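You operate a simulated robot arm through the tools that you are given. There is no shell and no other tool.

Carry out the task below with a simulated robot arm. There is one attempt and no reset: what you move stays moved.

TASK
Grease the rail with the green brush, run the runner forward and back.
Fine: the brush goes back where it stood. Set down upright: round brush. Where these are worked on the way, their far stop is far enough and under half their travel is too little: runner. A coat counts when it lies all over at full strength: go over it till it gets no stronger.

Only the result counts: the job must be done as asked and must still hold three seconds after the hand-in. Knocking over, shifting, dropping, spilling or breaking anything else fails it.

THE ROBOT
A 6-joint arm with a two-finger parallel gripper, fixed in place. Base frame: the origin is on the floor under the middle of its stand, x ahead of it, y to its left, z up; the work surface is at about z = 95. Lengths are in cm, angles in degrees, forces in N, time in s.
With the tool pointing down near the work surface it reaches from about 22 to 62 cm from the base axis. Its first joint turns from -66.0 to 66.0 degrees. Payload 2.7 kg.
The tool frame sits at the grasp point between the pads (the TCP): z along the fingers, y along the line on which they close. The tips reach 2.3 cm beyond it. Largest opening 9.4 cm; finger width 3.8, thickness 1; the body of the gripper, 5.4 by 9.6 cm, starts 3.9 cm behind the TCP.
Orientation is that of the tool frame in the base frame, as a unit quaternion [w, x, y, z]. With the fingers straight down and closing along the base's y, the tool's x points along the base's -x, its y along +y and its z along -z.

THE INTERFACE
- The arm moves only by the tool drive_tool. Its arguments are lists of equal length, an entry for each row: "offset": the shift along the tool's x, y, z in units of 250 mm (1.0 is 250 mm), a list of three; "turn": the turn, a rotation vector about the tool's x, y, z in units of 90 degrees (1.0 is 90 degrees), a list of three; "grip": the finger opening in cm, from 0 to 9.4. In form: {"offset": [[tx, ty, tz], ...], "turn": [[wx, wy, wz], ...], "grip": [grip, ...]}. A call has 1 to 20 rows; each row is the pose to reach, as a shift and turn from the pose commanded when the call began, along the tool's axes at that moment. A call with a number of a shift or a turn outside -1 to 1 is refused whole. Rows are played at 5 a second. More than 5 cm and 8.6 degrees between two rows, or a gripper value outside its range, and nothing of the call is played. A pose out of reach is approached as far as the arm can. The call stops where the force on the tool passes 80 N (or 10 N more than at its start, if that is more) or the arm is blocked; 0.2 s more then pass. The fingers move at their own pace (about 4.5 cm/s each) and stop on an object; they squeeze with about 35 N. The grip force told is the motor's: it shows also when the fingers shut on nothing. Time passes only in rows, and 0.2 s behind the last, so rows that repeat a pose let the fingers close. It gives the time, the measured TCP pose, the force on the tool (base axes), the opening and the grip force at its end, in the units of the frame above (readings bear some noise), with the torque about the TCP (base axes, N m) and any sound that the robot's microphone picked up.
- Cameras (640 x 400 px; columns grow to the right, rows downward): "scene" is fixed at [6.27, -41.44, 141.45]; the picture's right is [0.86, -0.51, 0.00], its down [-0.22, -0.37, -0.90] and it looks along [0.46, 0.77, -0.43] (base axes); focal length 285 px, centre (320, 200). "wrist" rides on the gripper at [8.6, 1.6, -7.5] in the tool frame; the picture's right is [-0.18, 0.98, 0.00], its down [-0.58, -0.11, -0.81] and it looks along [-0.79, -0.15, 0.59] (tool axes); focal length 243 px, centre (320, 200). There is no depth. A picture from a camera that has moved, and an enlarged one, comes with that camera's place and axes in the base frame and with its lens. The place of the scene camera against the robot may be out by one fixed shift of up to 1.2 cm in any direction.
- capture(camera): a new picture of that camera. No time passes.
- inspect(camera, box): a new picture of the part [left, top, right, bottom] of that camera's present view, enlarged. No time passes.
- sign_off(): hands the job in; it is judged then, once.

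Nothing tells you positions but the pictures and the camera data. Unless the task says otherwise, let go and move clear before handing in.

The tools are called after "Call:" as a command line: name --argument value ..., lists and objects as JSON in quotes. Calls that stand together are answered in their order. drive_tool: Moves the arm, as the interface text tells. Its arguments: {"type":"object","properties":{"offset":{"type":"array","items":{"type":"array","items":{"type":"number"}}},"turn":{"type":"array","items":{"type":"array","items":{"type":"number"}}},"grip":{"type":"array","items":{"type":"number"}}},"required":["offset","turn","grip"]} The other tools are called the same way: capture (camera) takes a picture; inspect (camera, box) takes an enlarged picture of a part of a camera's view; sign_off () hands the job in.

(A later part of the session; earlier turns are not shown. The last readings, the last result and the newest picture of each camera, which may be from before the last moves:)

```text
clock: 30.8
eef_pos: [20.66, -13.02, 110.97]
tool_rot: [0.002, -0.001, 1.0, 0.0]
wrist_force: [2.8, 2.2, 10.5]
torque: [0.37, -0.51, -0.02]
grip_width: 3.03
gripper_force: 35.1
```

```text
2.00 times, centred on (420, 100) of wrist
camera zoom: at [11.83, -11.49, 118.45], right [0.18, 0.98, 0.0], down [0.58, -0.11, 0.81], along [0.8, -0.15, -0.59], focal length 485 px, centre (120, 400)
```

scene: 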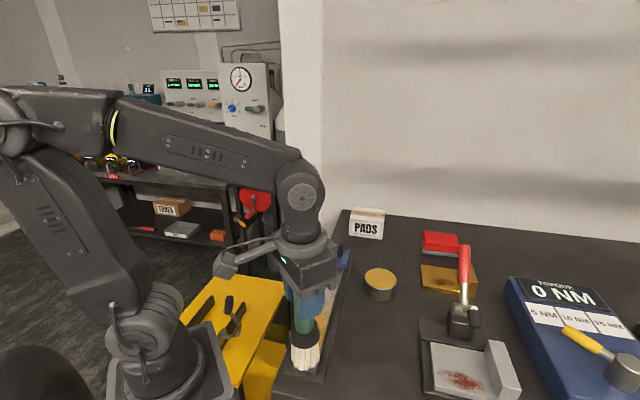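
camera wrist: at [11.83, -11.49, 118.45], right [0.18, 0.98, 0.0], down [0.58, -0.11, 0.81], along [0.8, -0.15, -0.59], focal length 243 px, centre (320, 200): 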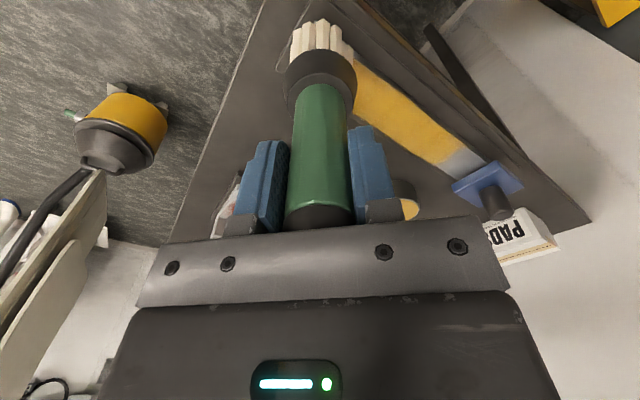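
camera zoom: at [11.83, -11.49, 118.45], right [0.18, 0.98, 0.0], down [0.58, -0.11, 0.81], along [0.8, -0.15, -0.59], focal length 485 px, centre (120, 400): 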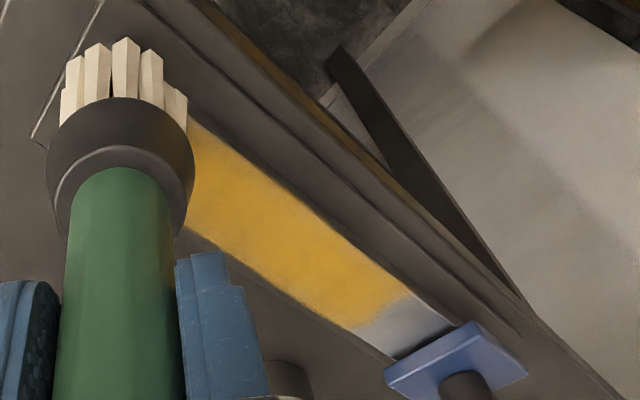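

The coat ends about 4 cm short of the runner although the brush went there, so the brush may have run dry. I'll lift and look at the whole rail before reloading.

Call:
drive_tool --offset '[[0, 0, -0.04], [0, 0, -0.12], [-0.1, 0, -0.24], [-0.2, 0, -0.24], [-0.3, 0, -0.24], [-0.4, 0, -0.24], [-0.5, 0.0, -0.24], [-0.5, 0.0, -0.24]]' --turn '[[0, 0, 0], [0, 0, 0], [0, 0, 0], [0, 0, 0], [0, 0, 0], [0, 0, 0], [0, 0, 0], [0, 0, 0]]' --grip '[1, 1, 1, 1, 1, 1, 1, 1]'

Call:
inspect --camera "scene" --box '[280, 230, 380, 390]'

Call:
inspect --camera "scene" --box '[300, 230, 370, 300]'

Call:
inspect --camera "scene" --box '[280, 300, 360, 380]'

Call:
capture --camera "wrist"

```text
clock: 32.6
eef_pos: [32.96, -13.08, 116.91]
tool_rot: [0.001, 0.0, 1.0, -0.001]
wrist_force: [-0.3, -0.3, -1.0]
torque: [0.0, 0.01, -0.03]
grip_width: 3.03
gripper_force: 35.3
```

```text
2.50 times, centred on (330, 310) of scene
camera zoom: at [6.27, -41.45, 141.45], right [0.86, -0.51, 0.0], down [-0.22, -0.37, -0.9], along [0.46, 0.77, -0.43], focal length 713 px, centre (295, -75)
```

zoom: 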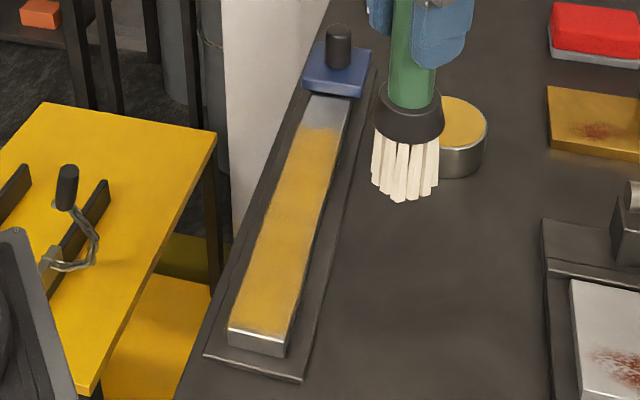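

```text
5.71 times, centred on (335, 265) of scene
camera zoom: at [6.27, -41.45, 141.45], right [0.86, -0.51, 0.0], down [-0.22, -0.37, -0.9], along [0.46, 0.77, -0.43], focal length 1630 px, centre (234, -171)
```

zoom: 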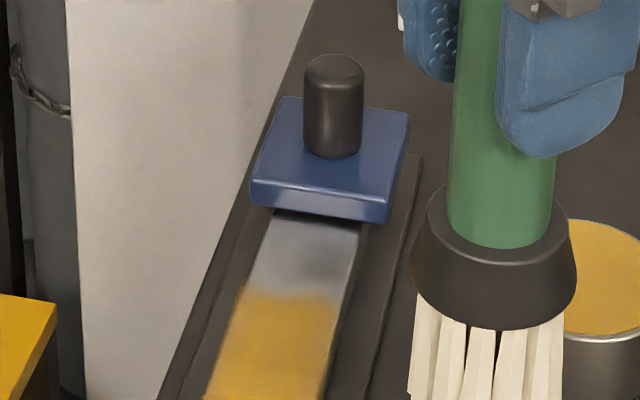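

```text
5.00 times, centred on (320, 340) of scene
camera zoom: at [6.27, -41.45, 141.45], right [0.86, -0.51, 0.0], down [-0.22, -0.37, -0.9], along [0.46, 0.77, -0.43], focal length 1426 px, centre (320, -500)
```

zoom: 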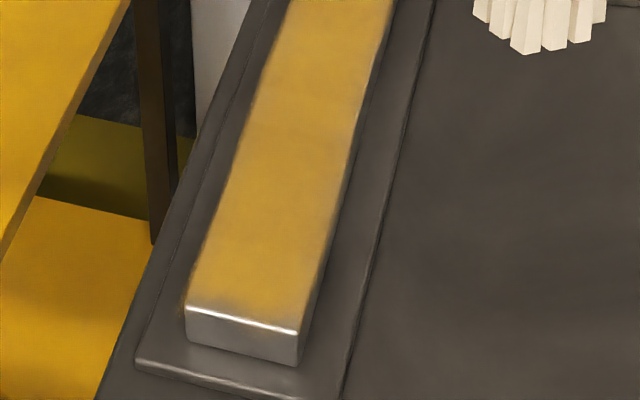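

```text
taken
camera wrist: at [24.39, -11.49, 124.5], right [0.18, 0.98, 0.0], down [0.58, -0.11, 0.81], along [0.79, -0.15, -0.59], focal length 243 px, centre (320, 200)
```

wrist: 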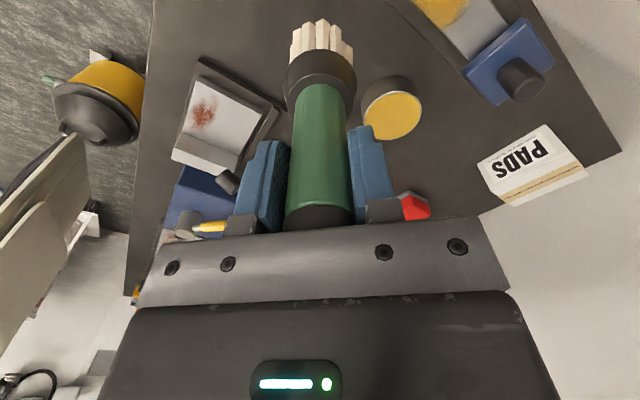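

The coat has a fairly sharp end about 4 cm before the runner. I'll reload in the tin and go over that end again to find out whether it can take grease there.

Call:
drive_tool --offset '[[-0.1092, 0.0716, 0], [-0.2183, 0.1432, 0], [-0.3275, 0.2148, 0], [-0.4366, 0.2864, 0], [-0.4366, 0.2864, 0.08], [-0.4366, 0.2864, 0.15], [-0.4366, 0.2864, 0.19], [-0.4366, 0.2864, 0.2042], [-0.4366, 0.2864, 0.2042], [-0.4366, 0.2864, 0.2042]]' --turn '[[0, 0, 0], [0, 0, 0], [0, 0, 0], [0, 0, 0], [0, 0, 0], [0, 0, 0], [0, 0, 0], [0, 0, 0], [0, 0, 0], [0, 0, 0]]' --grip '[1, 1, 1, 1, 1, 1, 1, 1, 1, 1]'

Call:
inspect --camera "scene" --box '[300, 220, 440, 330]'

```text
clock: 34.8
eef_pos: [44.14, -5.96, 111.99]
tool_rot: [0.001, 0.0, 1.0, -0.001]
wrist_force: [-1.3, 0.4, 8.8]
torque: [0.15, 0.04, -0.01]
grip_width: 3.0
gripper_force: 35.4
```

```text
3.64 times, centred on (370, 275) of scene
camera zoom: at [6.25, -41.44, 141.46], right [0.86, -0.51, 0.0], down [-0.22, -0.37, -0.9], along [0.46, 0.77, -0.43], focal length 1037 px, centre (138, -73)
```

zoom: 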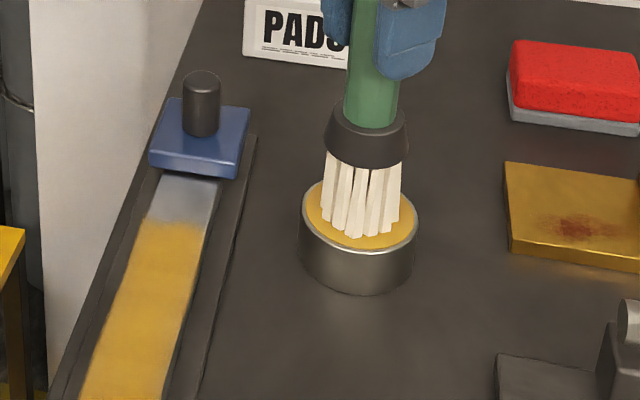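

Dipped at 9 N. Now back to the rail by the runner, with several short scrubs between s ≈ 19.5 and 22.5.

Call:
drive_tool --offset '[[0, 0, -0.01], [0, 0, -0.08], [0, 0, -0.2], [0.0817, 0.0733, -0.2], [0.1634, 0.1466, -0.2], [0.2451, 0.2199, -0.2], [0.3268, 0.2932, -0.2], [0.3268, 0.2932, -0.1], [0.3268, 0.2932, 0.0], [0.3268, 0.2932, 0.028], [0.3268, 0.2932, 0.0358], [0.3268, 0.2932, 0.0358], [0.3127, 0.3073, 0.0358], [0.3551, 0.2649, 0.0358], [0.3975, 0.2225, 0.0358], [0.3551, 0.2649, 0.0358], [0.3127, 0.3073, 0.0358], [0.3551, 0.2649, 0.0358], [0.3975, 0.2225, 0.0358], [0.44, 0.18, 0.0358]]' --turn '[[0, 0, 0], [0, 0, 0], [0, 0, 0], [0, 0, 0], [0, 0, 0], [0, 0, 0], [0, 0, 0], [0, 0, 0], [0, 0, 0], [0, 0, 0], [0, 0, 0], [0, 0, 0], [0, 0, 0], [0, 0, 0], [0, 0, 0], [0, 0, 0], [0, 0, 0], [0, 0, 0], [0, 0, 0], [0, 0, 0]]' --grip '[1, 1, 1, 1, 1, 1, 1, 1, 1, 1, 1, 1, 1, 1, 1, 1, 1, 1, 1, 1]'

Call:
inspect --camera "wrist" --box '[200, 0, 520, 200]'

Call:
inspect --camera "scene" --box '[290, 220, 390, 320]'

```text
clock: 39.0
eef_pos: [33.09, -1.33, 110.99]
tool_rot: [0.003, 0.001, 1.0, -0.001]
wrist_force: [0.3, 1.4, 1.7]
torque: [0.15, -0.14, 0.04]
grip_width: 3.03
gripper_force: 34.8
```

```text
2.00 times, centred on (360, 100) of wrist
camera zoom: at [24.3, 0.15, 118.45], right [0.18, 0.98, 0.0], down [0.58, -0.11, 0.81], along [0.79, -0.15, -0.59], focal length 485 px, centre (240, 400)
```

zoom: 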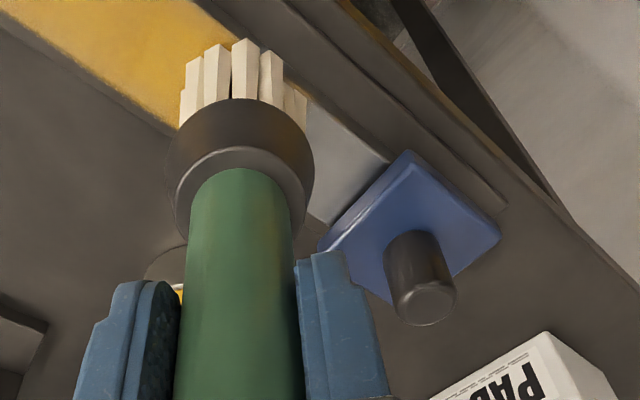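

```text
4.00 times, centred on (340, 270) of scene
camera zoom: at [6.27, -41.44, 141.46], right [0.86, -0.51, 0.0], down [-0.22, -0.37, -0.9], along [0.46, 0.77, -0.43], focal length 1141 px, centre (240, -80)
```

zoom: 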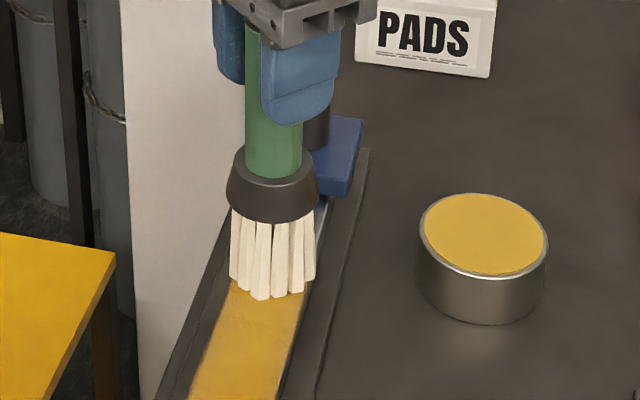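

Pressure was only ~2 N this time. I press slightly more and scrub up to the runner and back again to settle whether that end takes a coat.

Call:
drive_tool --offset '[[0, 0, 0.003], [-0.03, 0.03, 0.003], [-0.06, 0.06, 0.003], [-0.09, 0.09, 0.003], [-0.12, 0.12, 0.003], [-0.135, 0.135, 0.003], [-0.135, 0.135, 0.003]]' --turn '[[0, 0, 0], [0, 0, 0], [0, 0, 0], [0, 0, 0], [0, 0, 0], [0, 0, 0], [0, 0, 0]]' --grip '[1, 1, 1, 1, 1, 1, 1]'

Call:
inspect --camera "wrist" --box '[200, 0, 440, 150]'

```text
clock: 40.6
eef_pos: [36.31, 1.78, 110.96]
tool_rot: [0.001, 0.001, 1.0, -0.002]
wrist_force: [-8.3, -12.1, 15.8]
torque: [-1.47, 0.85, -0.07]
grip_width: 3.05
gripper_force: 35.2
```

```text
2.67 times, centred on (320, 75) of wrist
camera zoom: at [27.59, 3.37, 118.46], right [0.19, 0.98, 0.0], down [0.58, -0.11, 0.81], along [0.79, -0.15, -0.59], focal length 647 px, centre (320, 533)
```

zoom: 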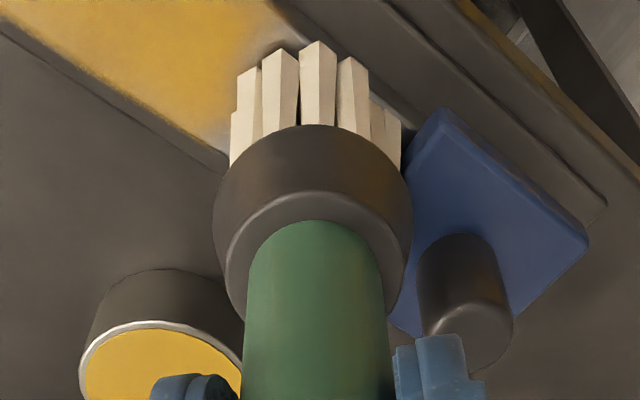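

The bristles now touch the runner (about 14 N sideways), so that is as far as they go. I back off at once and stroke the whole rail down, shifted 0.5 cm to the other edge.

Call:
drive_tool --offset '[[0.0238, -0.0378, 0], [0.0475, -0.0757, 0], [0.0783, -0.1065, 0], [0.1091, -0.1373, 0], [0.1399, -0.1681, 0], [0.1707, -0.1989, 0], [0.2015, -0.2297, 0], [0.2323, -0.2605, 0], [0.2631, -0.2913, 0], [0.2939, -0.3221, 0], [0.3247, -0.3529, 0], [0.3555, -0.3837, 0], [0.3863, -0.4145, 0], [0.4171, -0.4453, 0], [0.4479, -0.4761, 0], [0.4787, -0.5069, 0], [0.5095, -0.5377, 0], [0.5403, -0.5685, 0], [0.5711, -0.5993, 0], [0.6019, -0.6301, 0]]' --turn '[[0, 0, 0], [0, 0, 0], [0, 0, 0], [0, 0, 0], [0, 0, 0], [0, 0, 0], [0, 0, 0], [0, 0, 0], [0, 0, 0], [0, 0, 0], [0, 0, 0], [0, 0, 0], [0, 0, 0], [0, 0, 0], [0, 0, 0], [0, 0, 0], [0, 0, 0], [0, 0, 0], [0, 0, 0], [0, 0, 0]]' --grip '[1, 1, 1, 1, 1, 1, 1, 1, 1, 1, 1, 1, 1, 1, 1, 1, 1, 1, 1, 1]'

Call:
inspect --camera "wrist" --box '[280, 0, 560, 200]'

Call:
inspect --camera "scene" --box '[280, 230, 380, 390]'

```text
clock: 44.8
eef_pos: [21.4, -13.87, 110.95]
tool_rot: [0.001, 0.0, 1.0, -0.001]
wrist_force: [3.3, 3.5, 12.1]
torque: [0.51, -0.72, 0.07]
grip_width: 3.0
gripper_force: 34.7
```

```text
2.00 times, centred on (420, 100) of wrist
camera zoom: at [12.64, -12.31, 118.41], right [0.18, 0.98, 0.0], down [0.58, -0.11, 0.81], along [0.79, -0.15, -0.59], focal length 485 px, centre (120, 400)
```

zoom: 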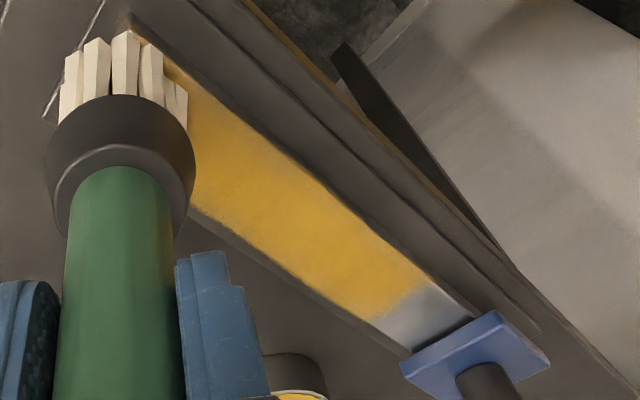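

```text
2.50 times, centred on (330, 310) of scene
camera zoom: at [6.27, -41.43, 141.46], right [0.86, -0.51, 0.0], down [-0.22, -0.37, -0.9], along [0.46, 0.77, -0.43], focal length 713 px, centre (295, -75)
```

zoom: 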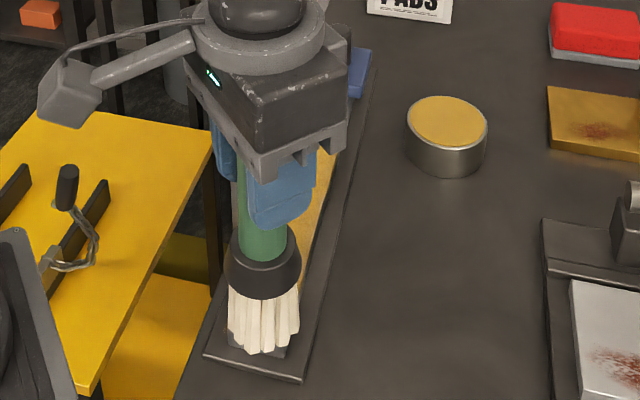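

The coat's end before the runner is unchanged after fresh grease and contact, so the coatable strip ends there (square to the rail). I continue building strength: scrub the near end, then stroke up along the robot-side edge.

Call:
drive_tool --offset '[[0.0198, -0.0198, 0], [0.0339, -0.0057, 0], [0.0481, 0.0085, 0], [0.0142, 0.0424, 0], [-0.0212, 0.0778, 0], [-0.0565, 0.1131, 0], [-0.0919, 0.1485, 0], [-0.1272, 0.1838, 0], [-0.1626, 0.2192, 0], [-0.1979, 0.2545, 0], [-0.2333, 0.2899, 0], [-0.2686, 0.3252, 0], [-0.304, 0.3606, 0], [-0.3393, 0.3959, 0], [-0.3747, 0.4313, 0], [-0.41, 0.4666, 0], [-0.4454, 0.502, 0], [-0.4807, 0.5373, 0], [-0.5161, 0.5727, 0], [-0.5514, 0.608, 0]]' --turn '[[0, 0, 0], [0, 0, 0], [0, 0, 0], [0, 0, 0], [0, 0, 0], [0, 0, 0], [0, 0, 0], [0, 0, 0], [0, 0, 0], [0, 0, 0], [0, 0, 0], [0, 0, 0], [0, 0, 0], [0, 0, 0], [0, 0, 0], [0, 0, 0], [0, 0, 0], [0, 0, 0], [0, 0, 0], [0, 0, 0]]' --grip '[1, 1, 1, 1, 1, 1, 1, 1, 1, 1, 1, 1, 1, 1, 1, 1, 1, 1, 1, 1]'

Call:
inspect --camera "scene" --box '[280, 230, 380, 390]'

Call:
inspect --camera "scene" --box '[280, 300, 360, 380]'

```text
clock: 49.0
eef_pos: [35.21, 1.4, 110.87]
tool_rot: [0.0, 0.0, 1.0, -0.001]
wrist_force: [0.0, 0.0, -0.9]
torque: [-0.02, -0.02, -0.04]
grip_width: 3.0
gripper_force: 35.2
```

```text
2.50 times, centred on (330, 310) of scene
camera zoom: at [6.27, -41.44, 141.45], right [0.86, -0.51, 0.0], down [-0.22, -0.37, -0.9], along [0.46, 0.77, -0.43], focal length 713 px, centre (295, -75)
```

zoom: 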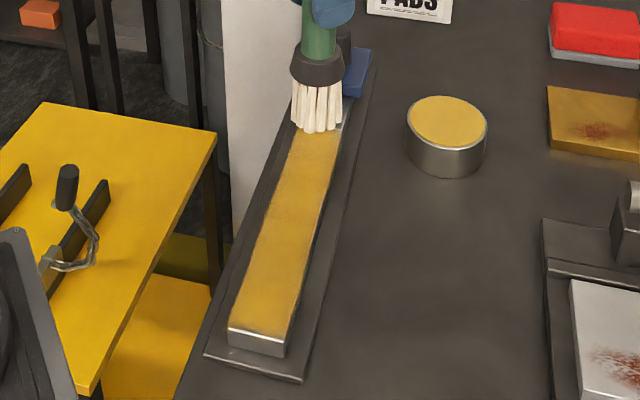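

```text
5.00 times, centred on (320, 340) of scene
camera zoom: at [6.27, -41.44, 141.45], right [0.86, -0.51, 0.0], down [-0.22, -0.37, -0.9], along [0.46, 0.77, -0.43], focal length 1426 px, centre (320, -500)
```

zoom: 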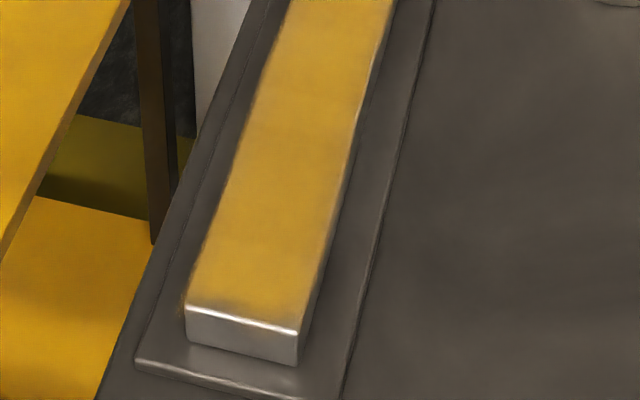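

Contact force has vanished at the same height, so the brush may have shifted in the grip. Checking it from both cameras.

Call:
capture --camera "wrist"

Call:
inspect --camera "wrist" --box '[240, 0, 400, 100]'

Call:
inspect --camera "scene" --box '[290, 200, 390, 300]'

```text
taken
camera wrist: at [26.5, 3.03, 118.41], right [0.18, 0.98, 0.0], down [0.58, -0.11, 0.81], along [0.79, -0.15, -0.59], focal length 243 px, centre (320, 200)
```

wrist: 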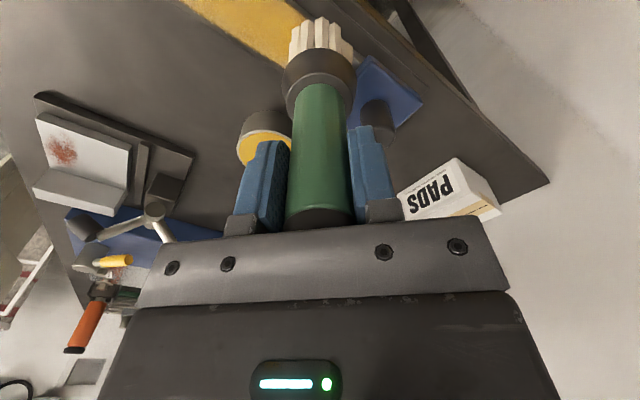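

```text
4.00 times, centred on (320, 50) of wrist
camera zoom: at [26.5, 3.03, 118.41], right [0.18, 0.98, 0.0], down [0.58, -0.11, 0.81], along [0.79, -0.15, -0.59], focal length 970 px, centre (320, 800)
```

zoom: 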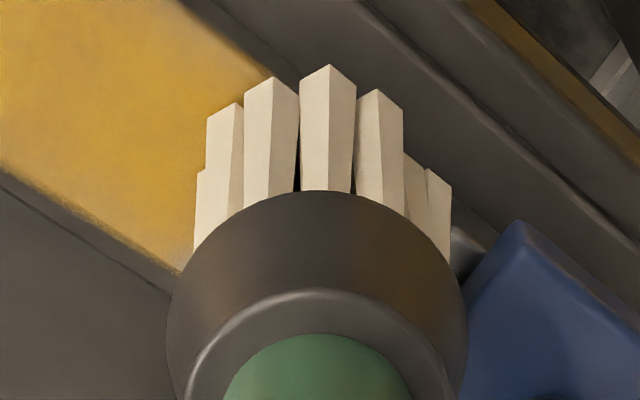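

```text
4.00 times, centred on (340, 250) of scene
camera zoom: at [6.27, -41.44, 141.45], right [0.86, -0.51, 0.0], down [-0.22, -0.37, -0.9], along [0.46, 0.77, -0.43], focal length 1141 px, centre (240, 0)
```

zoom: 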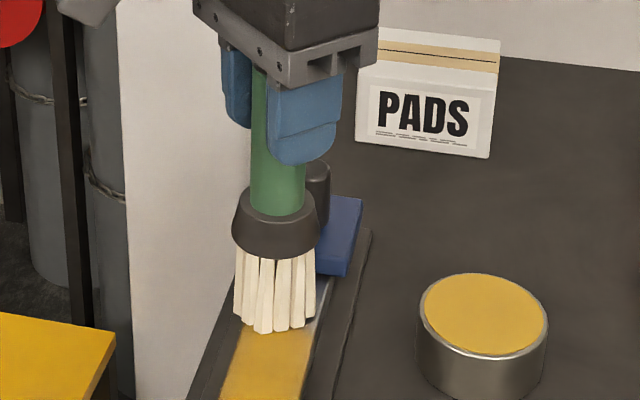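

The brush has only slipped about a millimetre and is still upright. I reload once more in the tin, then come back over the rail's coated end.

Call:
drive_tool --offset '[[0, 0, -0.08], [0, 0, -0.24], [-0.0889, -0.0732, -0.24], [-0.1778, -0.1465, -0.24], [-0.2666, -0.2197, -0.24], [-0.3555, -0.2929, -0.24], [-0.3555, -0.2929, -0.15], [-0.3555, -0.2929, -0.08], [-0.3555, -0.2929, -0.045], [-0.3555, -0.2929, -0.0348], [-0.3555, -0.2929, -0.0348], [-0.3555, -0.2929, -0.0348]]' --turn '[[0, 0, 0], [0, 0, 0], [0, 0, 0], [0, 0, 0], [0, 0, 0], [0, 0, 0], [0, 0, 0], [0, 0, 0], [0, 0, 0], [0, 0, 0], [0, 0, 0], [0, 0, 0]]' --grip '[1, 1, 1, 1, 1, 1, 1, 1, 1, 1, 1, 1]'

Call:
inspect --camera "scene" --box '[280, 230, 380, 390]'

Call:
inspect --camera "scene" --box '[300, 230, 400, 310]'

```text
clock: 51.6
eef_pos: [44.12, -5.91, 111.93]
tool_rot: [0.002, 0.0, 1.0, -0.001]
wrist_force: [-0.6, -1.4, 8.2]
torque: [-0.01, -0.03, 0.01]
grip_width: 3.02
gripper_force: 35.2
```

```text
2.50 times, centred on (330, 310) of scene
camera zoom: at [6.26, -41.44, 141.46], right [0.86, -0.51, 0.0], down [-0.22, -0.37, -0.9], along [0.46, 0.77, -0.43], focal length 713 px, centre (295, -75)
```

zoom: 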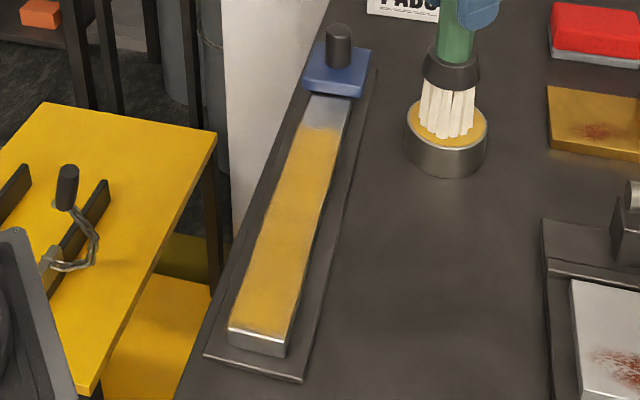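

```text
5.00 times, centred on (350, 270) of scene
camera zoom: at [6.26, -41.44, 141.46], right [0.86, -0.51, 0.0], down [-0.22, -0.37, -0.9], along [0.46, 0.77, -0.43], focal length 1426 px, centre (170, -150)
```

zoom: 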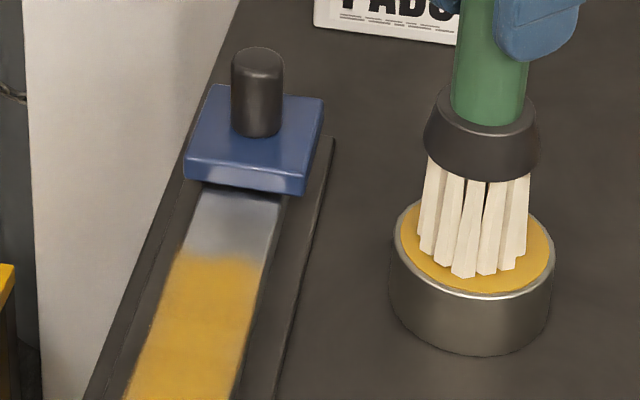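

Coat looks even; another round to make sure it is at full strength. I bring the reloaded brush back to the coat's far end and stroke down the centre.

Call:
drive_tool --offset '[[0, 0, -0.08], [0, 0, -0.2], [0.0923, 0.0627, -0.2], [0.1846, 0.1254, -0.2], [0.2769, 0.1881, -0.2], [0.3692, 0.2508, -0.2], [0.3692, 0.2508, -0.05], [0.3692, 0.2508, 0.02], [0.3692, 0.2508, 0.036], [0.3692, 0.2508, 0.036], [0.4031, 0.2169, 0.036], [0.437, 0.183, 0.036], [0.4709, 0.1491, 0.036], [0.5048, 0.1152, 0.036], [0.5387, 0.0813, 0.036], [0.5726, 0.0474, 0.036], [0.6065, 0.0135, 0.036], [0.6404, -0.0204, 0.036], [0.6743, -0.0543, 0.036], [0.7082, -0.0882, 0.036]]' --turn '[[0, 0, 0], [0, 0, 0], [0, 0, 0], [0, 0, 0], [0, 0, 0], [0, 0, 0], [0, 0, 0], [0, 0, 0], [0, 0, 0], [0, 0, 0], [0, 0, 0], [0, 0, 0], [0, 0, 0], [0, 0, 0], [0, 0, 0], [0, 0, 0], [0, 0, 0], [0, 0, 0], [0, 0, 0], [0, 0, 0]]' --grip '[1, 1, 1, 1, 1, 1, 1, 1, 1, 1, 1, 1, 1, 1, 1, 1, 1, 1, 1, 1]'

Call:
inspect --camera "scene" --box '[280, 230, 380, 390]'

```text
clock: 55.8
eef_pos: [26.17, -8.23, 110.95]
tool_rot: [0.001, 0.001, 1.0, -0.001]
wrist_force: [-0.9, -1.0, -1.0]
torque: [-0.03, -0.01, 0.02]
grip_width: 3.04
gripper_force: 35.2
```

```text
2.50 times, centred on (330, 310) of scene
camera zoom: at [6.27, -41.44, 141.45], right [0.86, -0.51, 0.0], down [-0.22, -0.37, -0.9], along [0.46, 0.77, -0.43], focal length 713 px, centre (295, -75)
```

zoom: 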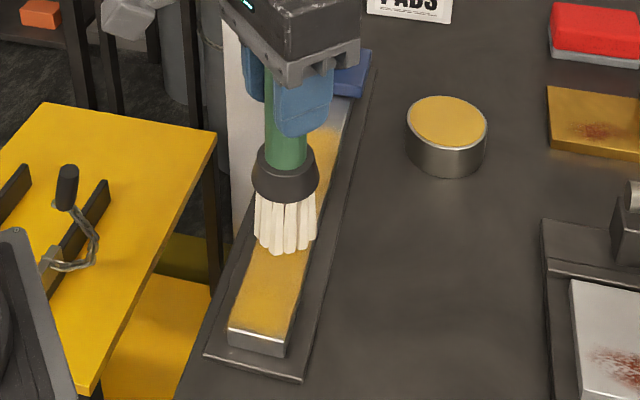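

No contact on that stroke. I lower a little more to find the surface again.

Call:
drive_tool --offset '[[0, 0, 0.002], [0, 0, 0.004], [0, 0, 0.004]]' --turn '[[0, 0, 0], [0, 0, 0], [0, 0, 0]]' --grip '[1, 1, 1]'

```text
clock: 56.6
eef_pos: [26.33, -8.12, 110.8]
tool_rot: [0.001, 0.0, 1.0, -0.001]
wrist_force: [-6.0, -0.9, 17.5]
torque: [0.09, 0.4, 0.05]
grip_width: 3.01
gripper_force: 34.6
```

Contact at 17 N. I ease slightly and make a full centre pass: down to the near end, then all the way up.

Call:
drive_tool --offset '[[0.0368, -0.0368, -0.0008], [0.0735, -0.0735, -0.0008], [0.1103, -0.1103, -0.0008], [0.1471, -0.1471, -0.0008], [0.1838, -0.1838, -0.0008], [0.2206, -0.2206, -0.0008], [0.181, -0.181, -0.0008], [0.1414, -0.1414, -0.0008], [0.1018, -0.1018, -0.0008], [0.0622, -0.0622, -0.0008], [0.0226, -0.0226, -0.0008], [-0.017, 0.017, -0.0008], [-0.0566, 0.0566, -0.0008], [-0.0962, 0.0962, -0.0008], [-0.1358, 0.1358, -0.0008], [-0.1754, 0.1754, -0.0008], [-0.215, 0.215, -0.0008], [-0.2546, 0.2546, -0.0008], [-0.2942, 0.2942, -0.0008], [-0.3338, 0.3338, -0.0008]]' --turn '[[0, 0, 0], [0, 0, 0], [0, 0, 0], [0, 0, 0], [0, 0, 0], [0, 0, 0], [0, 0, 0], [0, 0, 0], [0, 0, 0], [0, 0, 0], [0, 0, 0], [0, 0, 0], [0, 0, 0], [0, 0, 0], [0, 0, 0], [0, 0, 0], [0, 0, 0], [0, 0, 0], [0, 0, 0], [0, 0, 0]]' --grip '[1, 1, 1, 1, 1, 1, 1, 1, 1, 1, 1, 1, 1, 1, 1, 1, 1, 1, 1, 1]'

Call:
inspect --camera "scene" --box '[280, 230, 380, 390]'

Call:
inspect --camera "scene" --box '[280, 300, 360, 380]'

Call:
inspect --camera "wrist" --box '[160, 0, 400, 150]'

```text
clock: 60.8
eef_pos: [34.5, 0.26, 110.88]
tool_rot: [0.0, 0.001, 1.0, -0.001]
wrist_force: [-0.3, -0.1, -0.4]
torque: [0.01, -0.01, 0.0]
grip_width: 3.02
gripper_force: 35.4
```

```text
2.50 times, centred on (330, 310) of scene
camera zoom: at [6.27, -41.44, 141.45], right [0.86, -0.51, 0.0], down [-0.22, -0.37, -0.9], along [0.46, 0.77, -0.43], focal length 713 px, centre (295, -75)
```

zoom: 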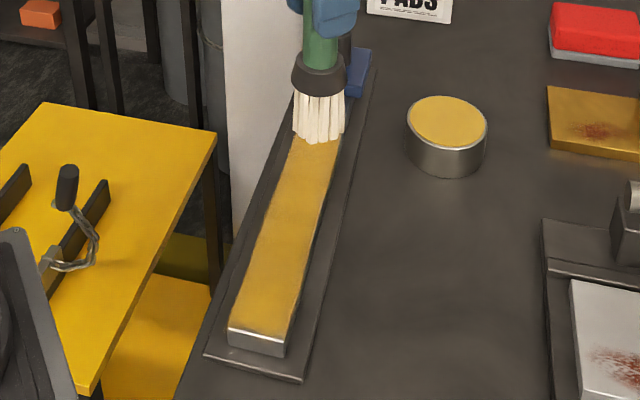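

```text
5.00 times, centred on (320, 340) of scene
camera zoom: at [6.27, -41.44, 141.45], right [0.86, -0.51, 0.0], down [-0.22, -0.37, -0.9], along [0.46, 0.77, -0.43], focal length 1426 px, centre (320, -500)
```

zoom: 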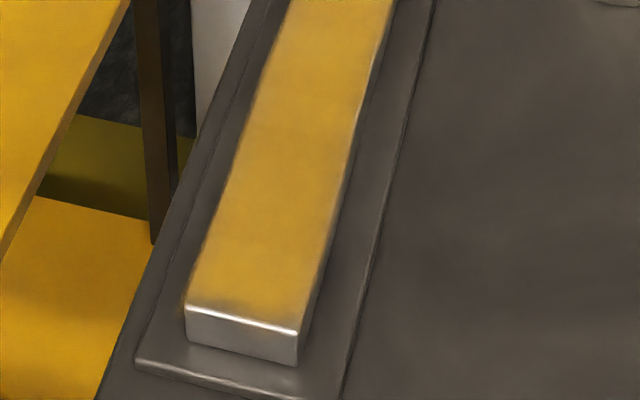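

```text
2.67 times, centred on (280, 75) of wrist
camera zoom: at [25.84, 1.82, 118.36], right [0.18, 0.98, 0.0], down [0.58, -0.11, 0.81], along [0.79, -0.15, -0.59], focal length 647 px, centre (427, 533)
```

zoom: 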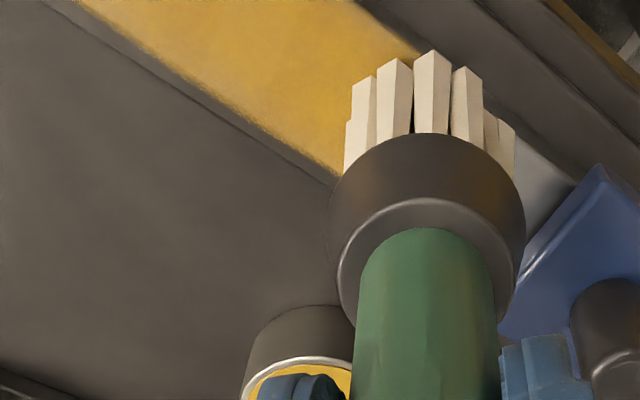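

Call:
inspect --camera "scene" --box '[290, 335, 330, 375]'

Call:
inspect --camera "scene" --box '[305, 285, 345, 325]'

```text
10.00 times, centred on (310, 355) of scene
camera zoom: at [6.27, -41.44, 141.45], right [0.86, -0.51, 0.0], down [-0.22, -0.37, -0.9], along [0.46, 0.77, -0.43], focal length 2853 px, centre (420, -1350)
```

zoom: 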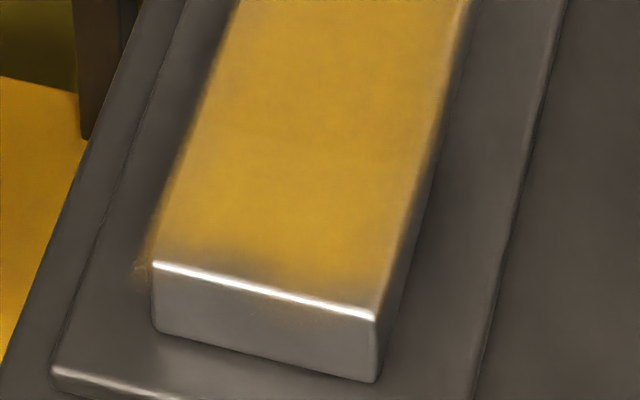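

```text
10.00 times, centred on (325, 305) of scene
camera zoom: at [6.27, -41.44, 141.45], right [0.86, -0.51, 0.0], down [-0.22, -0.37, -0.9], along [0.46, 0.77, -0.43], focal length 2853 px, centre (270, -850)
```

zoom: 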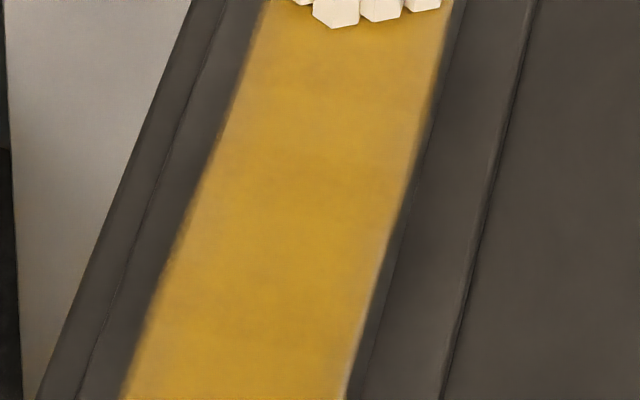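

The coat looks uniform along the middle. I'll still do one more round with verified contact; first find contact here at the far end of the coat.

Call:
drive_tool --offset '[[0, 0, 0.002], [0, 0, 0.004], [0, 0, 0.004]]' --turn '[[0, 0, 0], [0, 0, 0], [0, 0, 0]]' --grip '[1, 1, 1]'

```text
clock: 61.6
eef_pos: [34.55, 0.2, 110.89]
tool_rot: [0.002, 0.0, 1.0, -0.001]
wrist_force: [-3.2, 0.8, 8.5]
torque: [0.14, 0.19, 0.04]
grip_width: 3.03
gripper_force: 34.4
```

8.5 N contact. Stroke down along the right edge.

Call:
drive_tool --offset '[[-0.0141, -0.0141, 0], [0.0142, -0.0424, 0], [0.0425, -0.0707, 0], [0.0707, -0.0989, 0], [0.099, -0.1272, 0], [0.1273, -0.1555, 0], [0.1556, -0.1838, 0], [0.1839, -0.2121, 0], [0.2121, -0.2403, 0], [0.2404, -0.2686, 0], [0.2687, -0.2969, 0], [0.297, -0.3252, 0], [0.3253, -0.3535, 0], [0.3535, -0.3817, 0], [0.3818, -0.41, 0], [0.4101, -0.4383, 0], [0.4384, -0.4666, 0], [0.4667, -0.4949, 0], [0.4949, -0.5231, 0], [0.5232, -0.5514, 0]]' --turn '[[0, 0, 0], [0, 0, 0], [0, 0, 0], [0, 0, 0], [0, 0, 0], [0, 0, 0], [0, 0, 0], [0, 0, 0], [0, 0, 0], [0, 0, 0], [0, 0, 0], [0, 0, 0], [0, 0, 0], [0, 0, 0], [0, 0, 0], [0, 0, 0], [0, 0, 0], [0, 0, 0], [0, 0, 0], [0, 0, 0]]' --grip '[1, 1, 1, 1, 1, 1, 1, 1, 1, 1, 1, 1, 1, 1, 1, 1, 1, 1, 1, 1]'

Call:
inspect --camera "wrist" --box '[240, 0, 560, 200]'

```text
clock: 65.8
eef_pos: [21.62, -13.68, 110.76]
tool_rot: [0.001, 0.001, 1.0, -0.001]
wrist_force: [4.3, 2.8, 12.9]
torque: [0.45, -0.79, 0.05]
grip_width: 3.02
gripper_force: 35.2
```

```text
2.00 times, centred on (400, 100) of wrist
camera zoom: at [12.91, -12.11, 118.28], right [0.18, 0.98, 0.0], down [0.58, -0.11, 0.81], along [0.79, -0.15, -0.59], focal length 485 px, centre (160, 400)
```

zoom: 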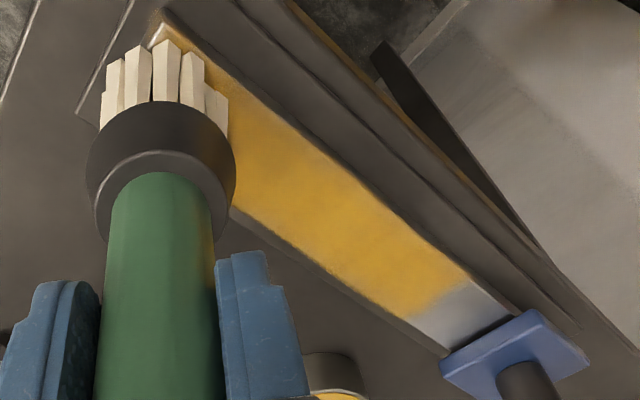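

Call:
inspect --camera "wrist" --box '[340, 80, 500, 190]'

Call:
inspect --camera "scene" --box '[300, 240, 380, 330]'

```text
3.64 times, centred on (420, 135) of wrist
camera zoom: at [12.91, -12.11, 118.28], right [0.18, 0.98, 0.0], down [0.58, -0.11, 0.81], along [0.79, -0.15, -0.59], focal length 882 px, centre (-44, 436)
```

zoom: 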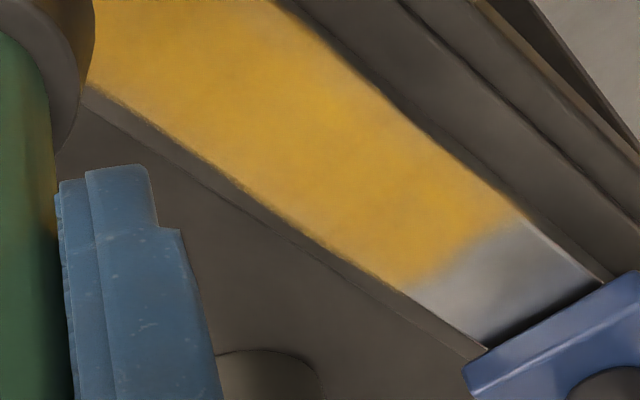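

```text
4.44 times, centred on (340, 285) of scene
camera zoom: at [6.27, -41.43, 141.46], right [0.86, -0.51, 0.0], down [-0.22, -0.37, -0.9], along [0.46, 0.77, -0.43], focal length 1268 px, centre (231, -178)
```

zoom: 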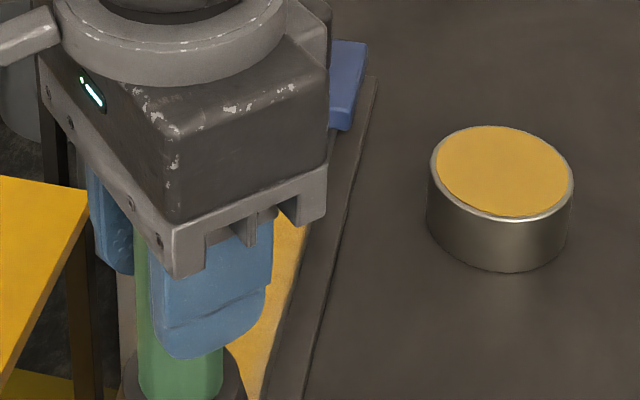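

The coat lies edge to edge from the near end to its fixed far boundary. One more pass upward along the left edge, in two halves with force checks.

Call:
drive_tool --offset '[[0.0141, 0.0141, 0], [0.0283, 0.0283, 0], [0.0, 0.0566, 0], [-0.0283, 0.0849, 0], [-0.0566, 0.1132, 0], [-0.0849, 0.1415, 0], [-0.1132, 0.1698, 0], [-0.1415, 0.1981, 0], [-0.1698, 0.2264, 0], [-0.1981, 0.2547, 0], [-0.2264, 0.283, 0]]' --turn '[[0, 0, 0], [0, 0, 0], [0, 0, 0], [0, 0, 0], [0, 0, 0], [0, 0, 0], [0, 0, 0], [0, 0, 0], [0, 0, 0], [0, 0, 0], [0, 0, 0]]' --grip '[1, 1, 1, 1, 1, 1, 1, 1, 1, 1, 1]'

```text
clock: 68.2
eef_pos: [27.13, -6.47, 110.76]
tool_rot: [-0.001, 0.001, 1.0, 0.0]
wrist_force: [-0.1, -1.1, 3.5]
torque: [-0.12, 0.01, -0.02]
grip_width: 3.02
gripper_force: 35.0
```

Call:
drive_tool --offset '[[-0.0283, 0.0283, 0.0016], [-0.0566, 0.0566, 0.0016], [-0.0849, 0.0849, 0.0016], [-0.1132, 0.1132, 0.0016], [-0.1415, 0.1415, 0.0016], [-0.1698, 0.1698, 0.0016], [-0.1981, 0.1981, 0.0016], [-0.2264, 0.2264, 0.0016], [-0.2547, 0.2547, 0.0016], [-0.283, 0.283, 0.0016]]' --turn '[[0, 0, 0], [0, 0, 0], [0, 0, 0], [0, 0, 0], [0, 0, 0], [0, 0, 0], [0, 0, 0], [0, 0, 0], [0, 0, 0], [0, 0, 0]]' --grip '[1, 1, 1, 1, 1, 1, 1, 1, 1, 1]'

Call:
inspect --camera "scene" --box '[280, 230, 380, 390]'

Call:
inspect --camera "scene" --box '[290, 335, 330, 375]'

Call:
inspect --camera "scene" --box '[305, 285, 345, 325]'

```text
clock: 70.4
eef_pos: [34.37, 0.49, 110.69]
tool_rot: [0.001, 0.001, 1.0, -0.001]
wrist_force: [-0.8, -2.2, 6.4]
torque: [-0.23, 0.0, -0.01]
grip_width: 3.05
gripper_force: 34.6
```

```text
2.50 times, centred on (330, 310) of scene
camera zoom: at [6.26, -41.45, 141.45], right [0.86, -0.51, 0.0], down [-0.22, -0.37, -0.9], along [0.46, 0.77, -0.43], focal length 713 px, centre (295, -75)
```

zoom: 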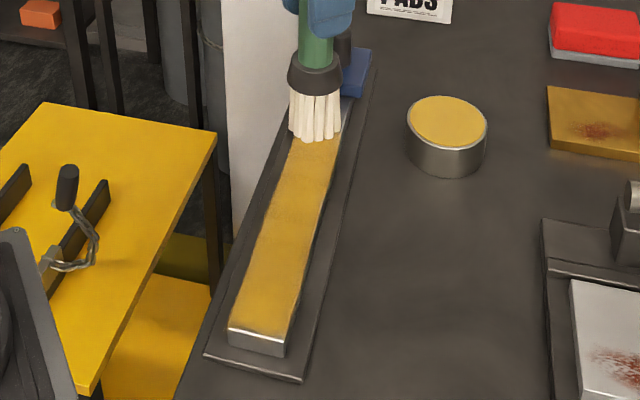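

```text
10.00 times, centred on (310, 355) of scene
camera zoom: at [6.26, -41.45, 141.45], right [0.86, -0.51, 0.0], down [-0.22, -0.37, -0.9], along [0.46, 0.77, -0.43], focal length 2853 px, centre (420, -1350)
```

zoom: 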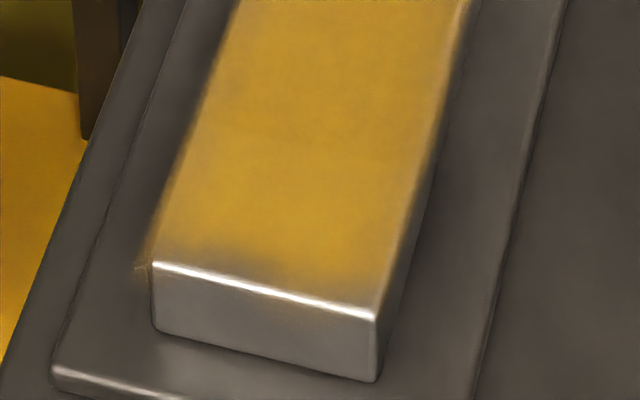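

```text
10.00 times, centred on (325, 305) of scene
camera zoom: at [6.26, -41.45, 141.45], right [0.86, -0.51, 0.0], down [-0.22, -0.37, -0.9], along [0.46, 0.77, -0.43], focal length 2853 px, centre (270, -850)
```

zoom: 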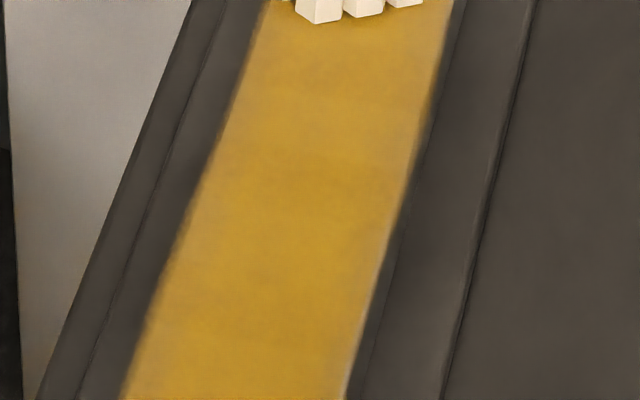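

The coat is unchanged from the earlier pictures, so it is saturating. A last scrub across the coat's far end, then lift and compare.

Call:
drive_tool --offset '[[-0.0283, 0.0283, 0.001], [-0.0425, 0.0142, 0.001], [-0.0566, 0.0, 0.001], [-0.0142, -0.0424, 0.001], [0.0282, -0.0848, 0.001], [0.0565, -0.0565, 0.001], [0.0141, -0.0141, 0.001], [-0.0283, 0.0283, 0.001], [-0.0425, 0.0142, 0.001], [0.0, -0.0282, 0.001], [0.0424, -0.0707, 0.001], [0.0424, -0.0707, -0.08], [0.0424, -0.0707, -0.24], [-0.05, -0.12, -0.24], [-0.14, -0.17, -0.24], [-0.14, -0.17, -0.24]]' --turn '[[0, 0, 0], [0, 0, 0], [0, 0, 0], [0, 0, 0], [0, 0, 0], [0, 0, 0], [0, 0, 0], [0, 0, 0], [0, 0, 0], [0, 0, 0], [0, 0, 0], [0, 0, 0], [0, 0, 0], [0, 0, 0], [0, 0, 0], [0, 0, 0]]' --grip '[1, 1, 1, 1, 1, 1, 1, 1, 1, 1, 1, 1, 1, 1, 1, 1]'

Call:
inspect --camera "scene" --box '[280, 230, 380, 390]'

Call:
inspect --camera "scene" --box '[310, 235, 370, 295]'

Call:
inspect --camera "wrist" --box '[240, 0, 400, 100]'

Call:
capture --camera "scene"

```text
clock: 73.8
eef_pos: [37.84, -3.72, 116.71]
tool_rot: [0.0, 0.0, 1.0, -0.001]
wrist_force: [-0.1, 0.2, -0.5]
torque: [0.03, 0.02, 0.01]
grip_width: 3.02
gripper_force: 35.0
```

```text
2.50 times, centred on (330, 310) of scene
camera zoom: at [6.27, -41.45, 141.45], right [0.86, -0.51, 0.0], down [-0.22, -0.37, -0.9], along [0.46, 0.77, -0.43], focal length 713 px, centre (295, -75)
```

zoom: 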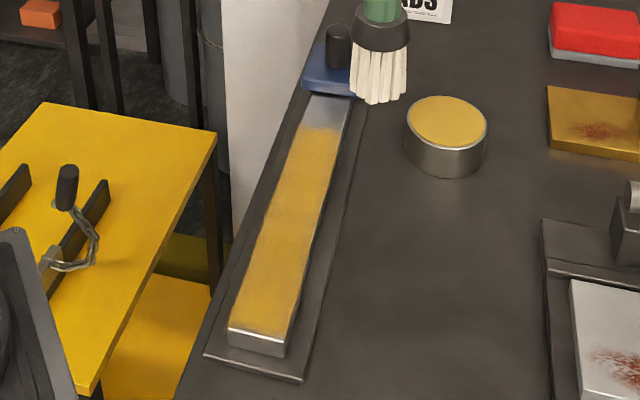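

```text
6.67 times, centred on (340, 265) of scene
camera zoom: at [6.27, -41.45, 141.45], right [0.86, -0.51, 0.0], down [-0.22, -0.37, -0.9], along [0.46, 0.77, -0.43], focal length 1902 px, centre (187, -233)
```

zoom: 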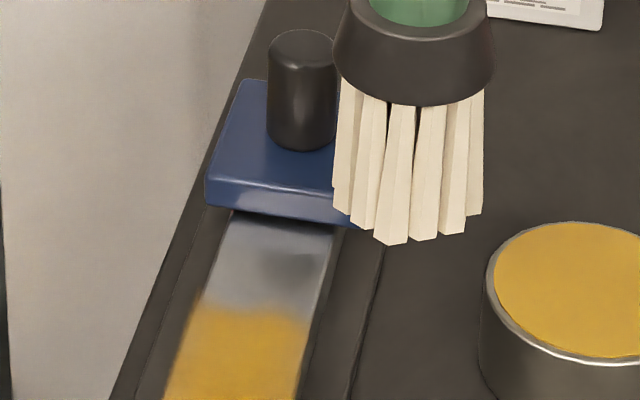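

```text
4.00 times, centred on (320, 50) of wrist
camera zoom: at [29.1, -2.18, 124.09], right [0.18, 0.98, 0.0], down [0.58, -0.11, 0.81], along [0.79, -0.15, -0.59], focal length 970 px, centre (320, 800)
```

zoom: 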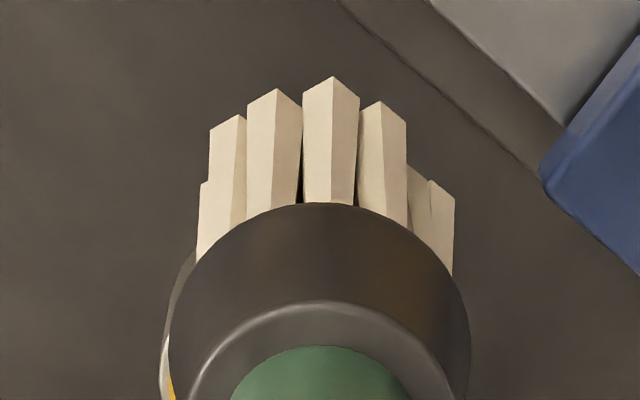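

```text
taken
```

scene: 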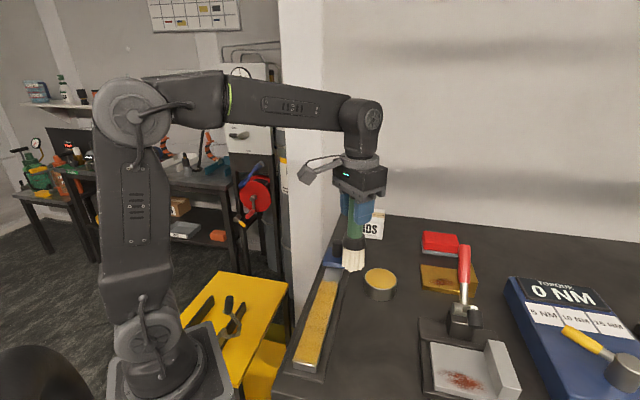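

The coat looks the same as before, full and even. Now I return the brush to its original spot (33.4, -16.7), lowering to just above the table first.

Call:
drive_tool --offset '[[0.043, -0.1293, 0], [0.0859, -0.2586, 0], [0.1289, -0.3879, 0], [0.1718, -0.5172, 0], [0.1718, -0.5172, 0.1], [0.1718, -0.5172, 0.2], [0.1718, -0.5172, 0.27], [0.1718, -0.5172, 0.304], [0.1718, -0.5172, 0.304]]' --turn '[[0, 0, 0], [0, 0, 0], [0, 0, 0], [0, 0, 0], [0, 0, 0], [0, 0, 0], [0, 0, 0], [0, 0, 0], [0, 0, 0]]' --grip '[1, 1, 1, 1, 1, 1, 1, 1, 1]'

Call:
capture --camera "wrist"

Call:
inspect --camera "scene" --box '[320, 260, 440, 380]'

```text
clock: 75.8
eef_pos: [33.66, -16.75, 109.16]
tool_rot: [0.001, -0.001, 1.0, -0.001]
wrist_force: [-0.8, -0.6, -0.6]
torque: [0.0, 0.0, 0.0]
grip_width: 3.0
gripper_force: 34.8
```

```text
taken
camera wrist: at [24.92, -15.08, 116.62], right [0.18, 0.98, 0.0], down [0.58, -0.11, 0.81], along [0.79, -0.15, -0.59], focal length 243 px, centre (320, 200)
```

wrist: 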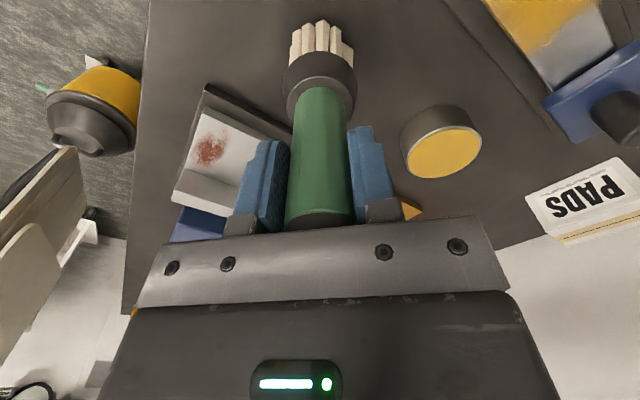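

```text
3.33 times, centred on (380, 320) of scene
camera zoom: at [6.27, -41.45, 141.45], right [0.86, -0.51, 0.0], down [-0.22, -0.37, -0.9], along [0.46, 0.77, -0.43], focal length 951 px, centre (120, -200)
```

zoom: 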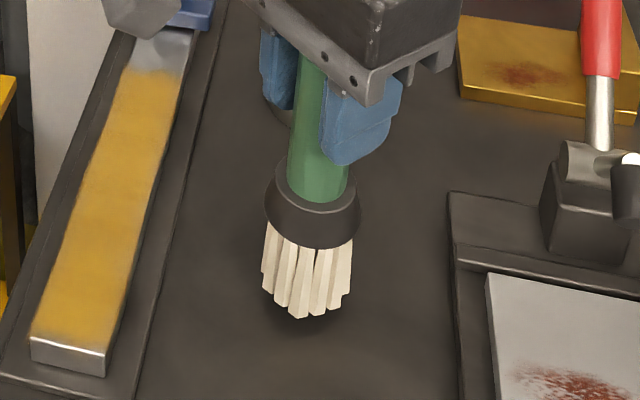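

A small gap remains under the bristles. Lowering slowly to touch.

Call:
drive_tool --offset '[[0, 0, 0.006], [0, 0, 0.012], [0, 0, 0.016], [0, 0, 0.018], [0, 0, 0.018]]' --turn '[[0, 0, 0], [0, 0, 0], [0, 0, 0], [0, 0, 0], [0, 0, 0]]' --grip '[1, 1, 1, 1, 1]'

```text
clock: 77.0
eef_pos: [33.48, -16.56, 108.57]
tool_rot: [0.001, 0.0, 1.0, -0.002]
wrist_force: [0.2, 0.6, -0.3]
torque: [0.0, 0.01, 0.0]
grip_width: 3.02
gripper_force: 35.2
```

Call:
drive_tool --offset '[[0, 0, 0.002], [0, 0, 0.004], [0, 0, 0.004]]' --turn '[[0, 0, 0], [0, 0, 0], [0, 0, 0]]' --grip '[1, 1, 1]'

```text
clock: 77.8
eef_pos: [33.43, -16.7, 108.7]
tool_rot: [0.001, 0.001, 1.0, -0.002]
wrist_force: [-0.3, -0.4, -1.0]
torque: [0.0, 0.02, 0.0]
grip_width: 3.01
gripper_force: 35.6
```

Call:
drive_tool --offset '[[0, 0, 0.002], [0, 0, 0.003], [0, 0, 0.003]]' --turn '[[0, 0, 0], [0, 0, 0], [0, 0, 0]]' --grip '[1, 1, 1]'

```text
clock: 78.6
eef_pos: [33.45, -16.65, 108.54]
tool_rot: [0.001, 0.0, 1.0, -0.001]
wrist_force: [0.1, 0.7, -1.1]
torque: [0.02, 0.01, -0.02]
grip_width: 3.05
gripper_force: 34.8
```

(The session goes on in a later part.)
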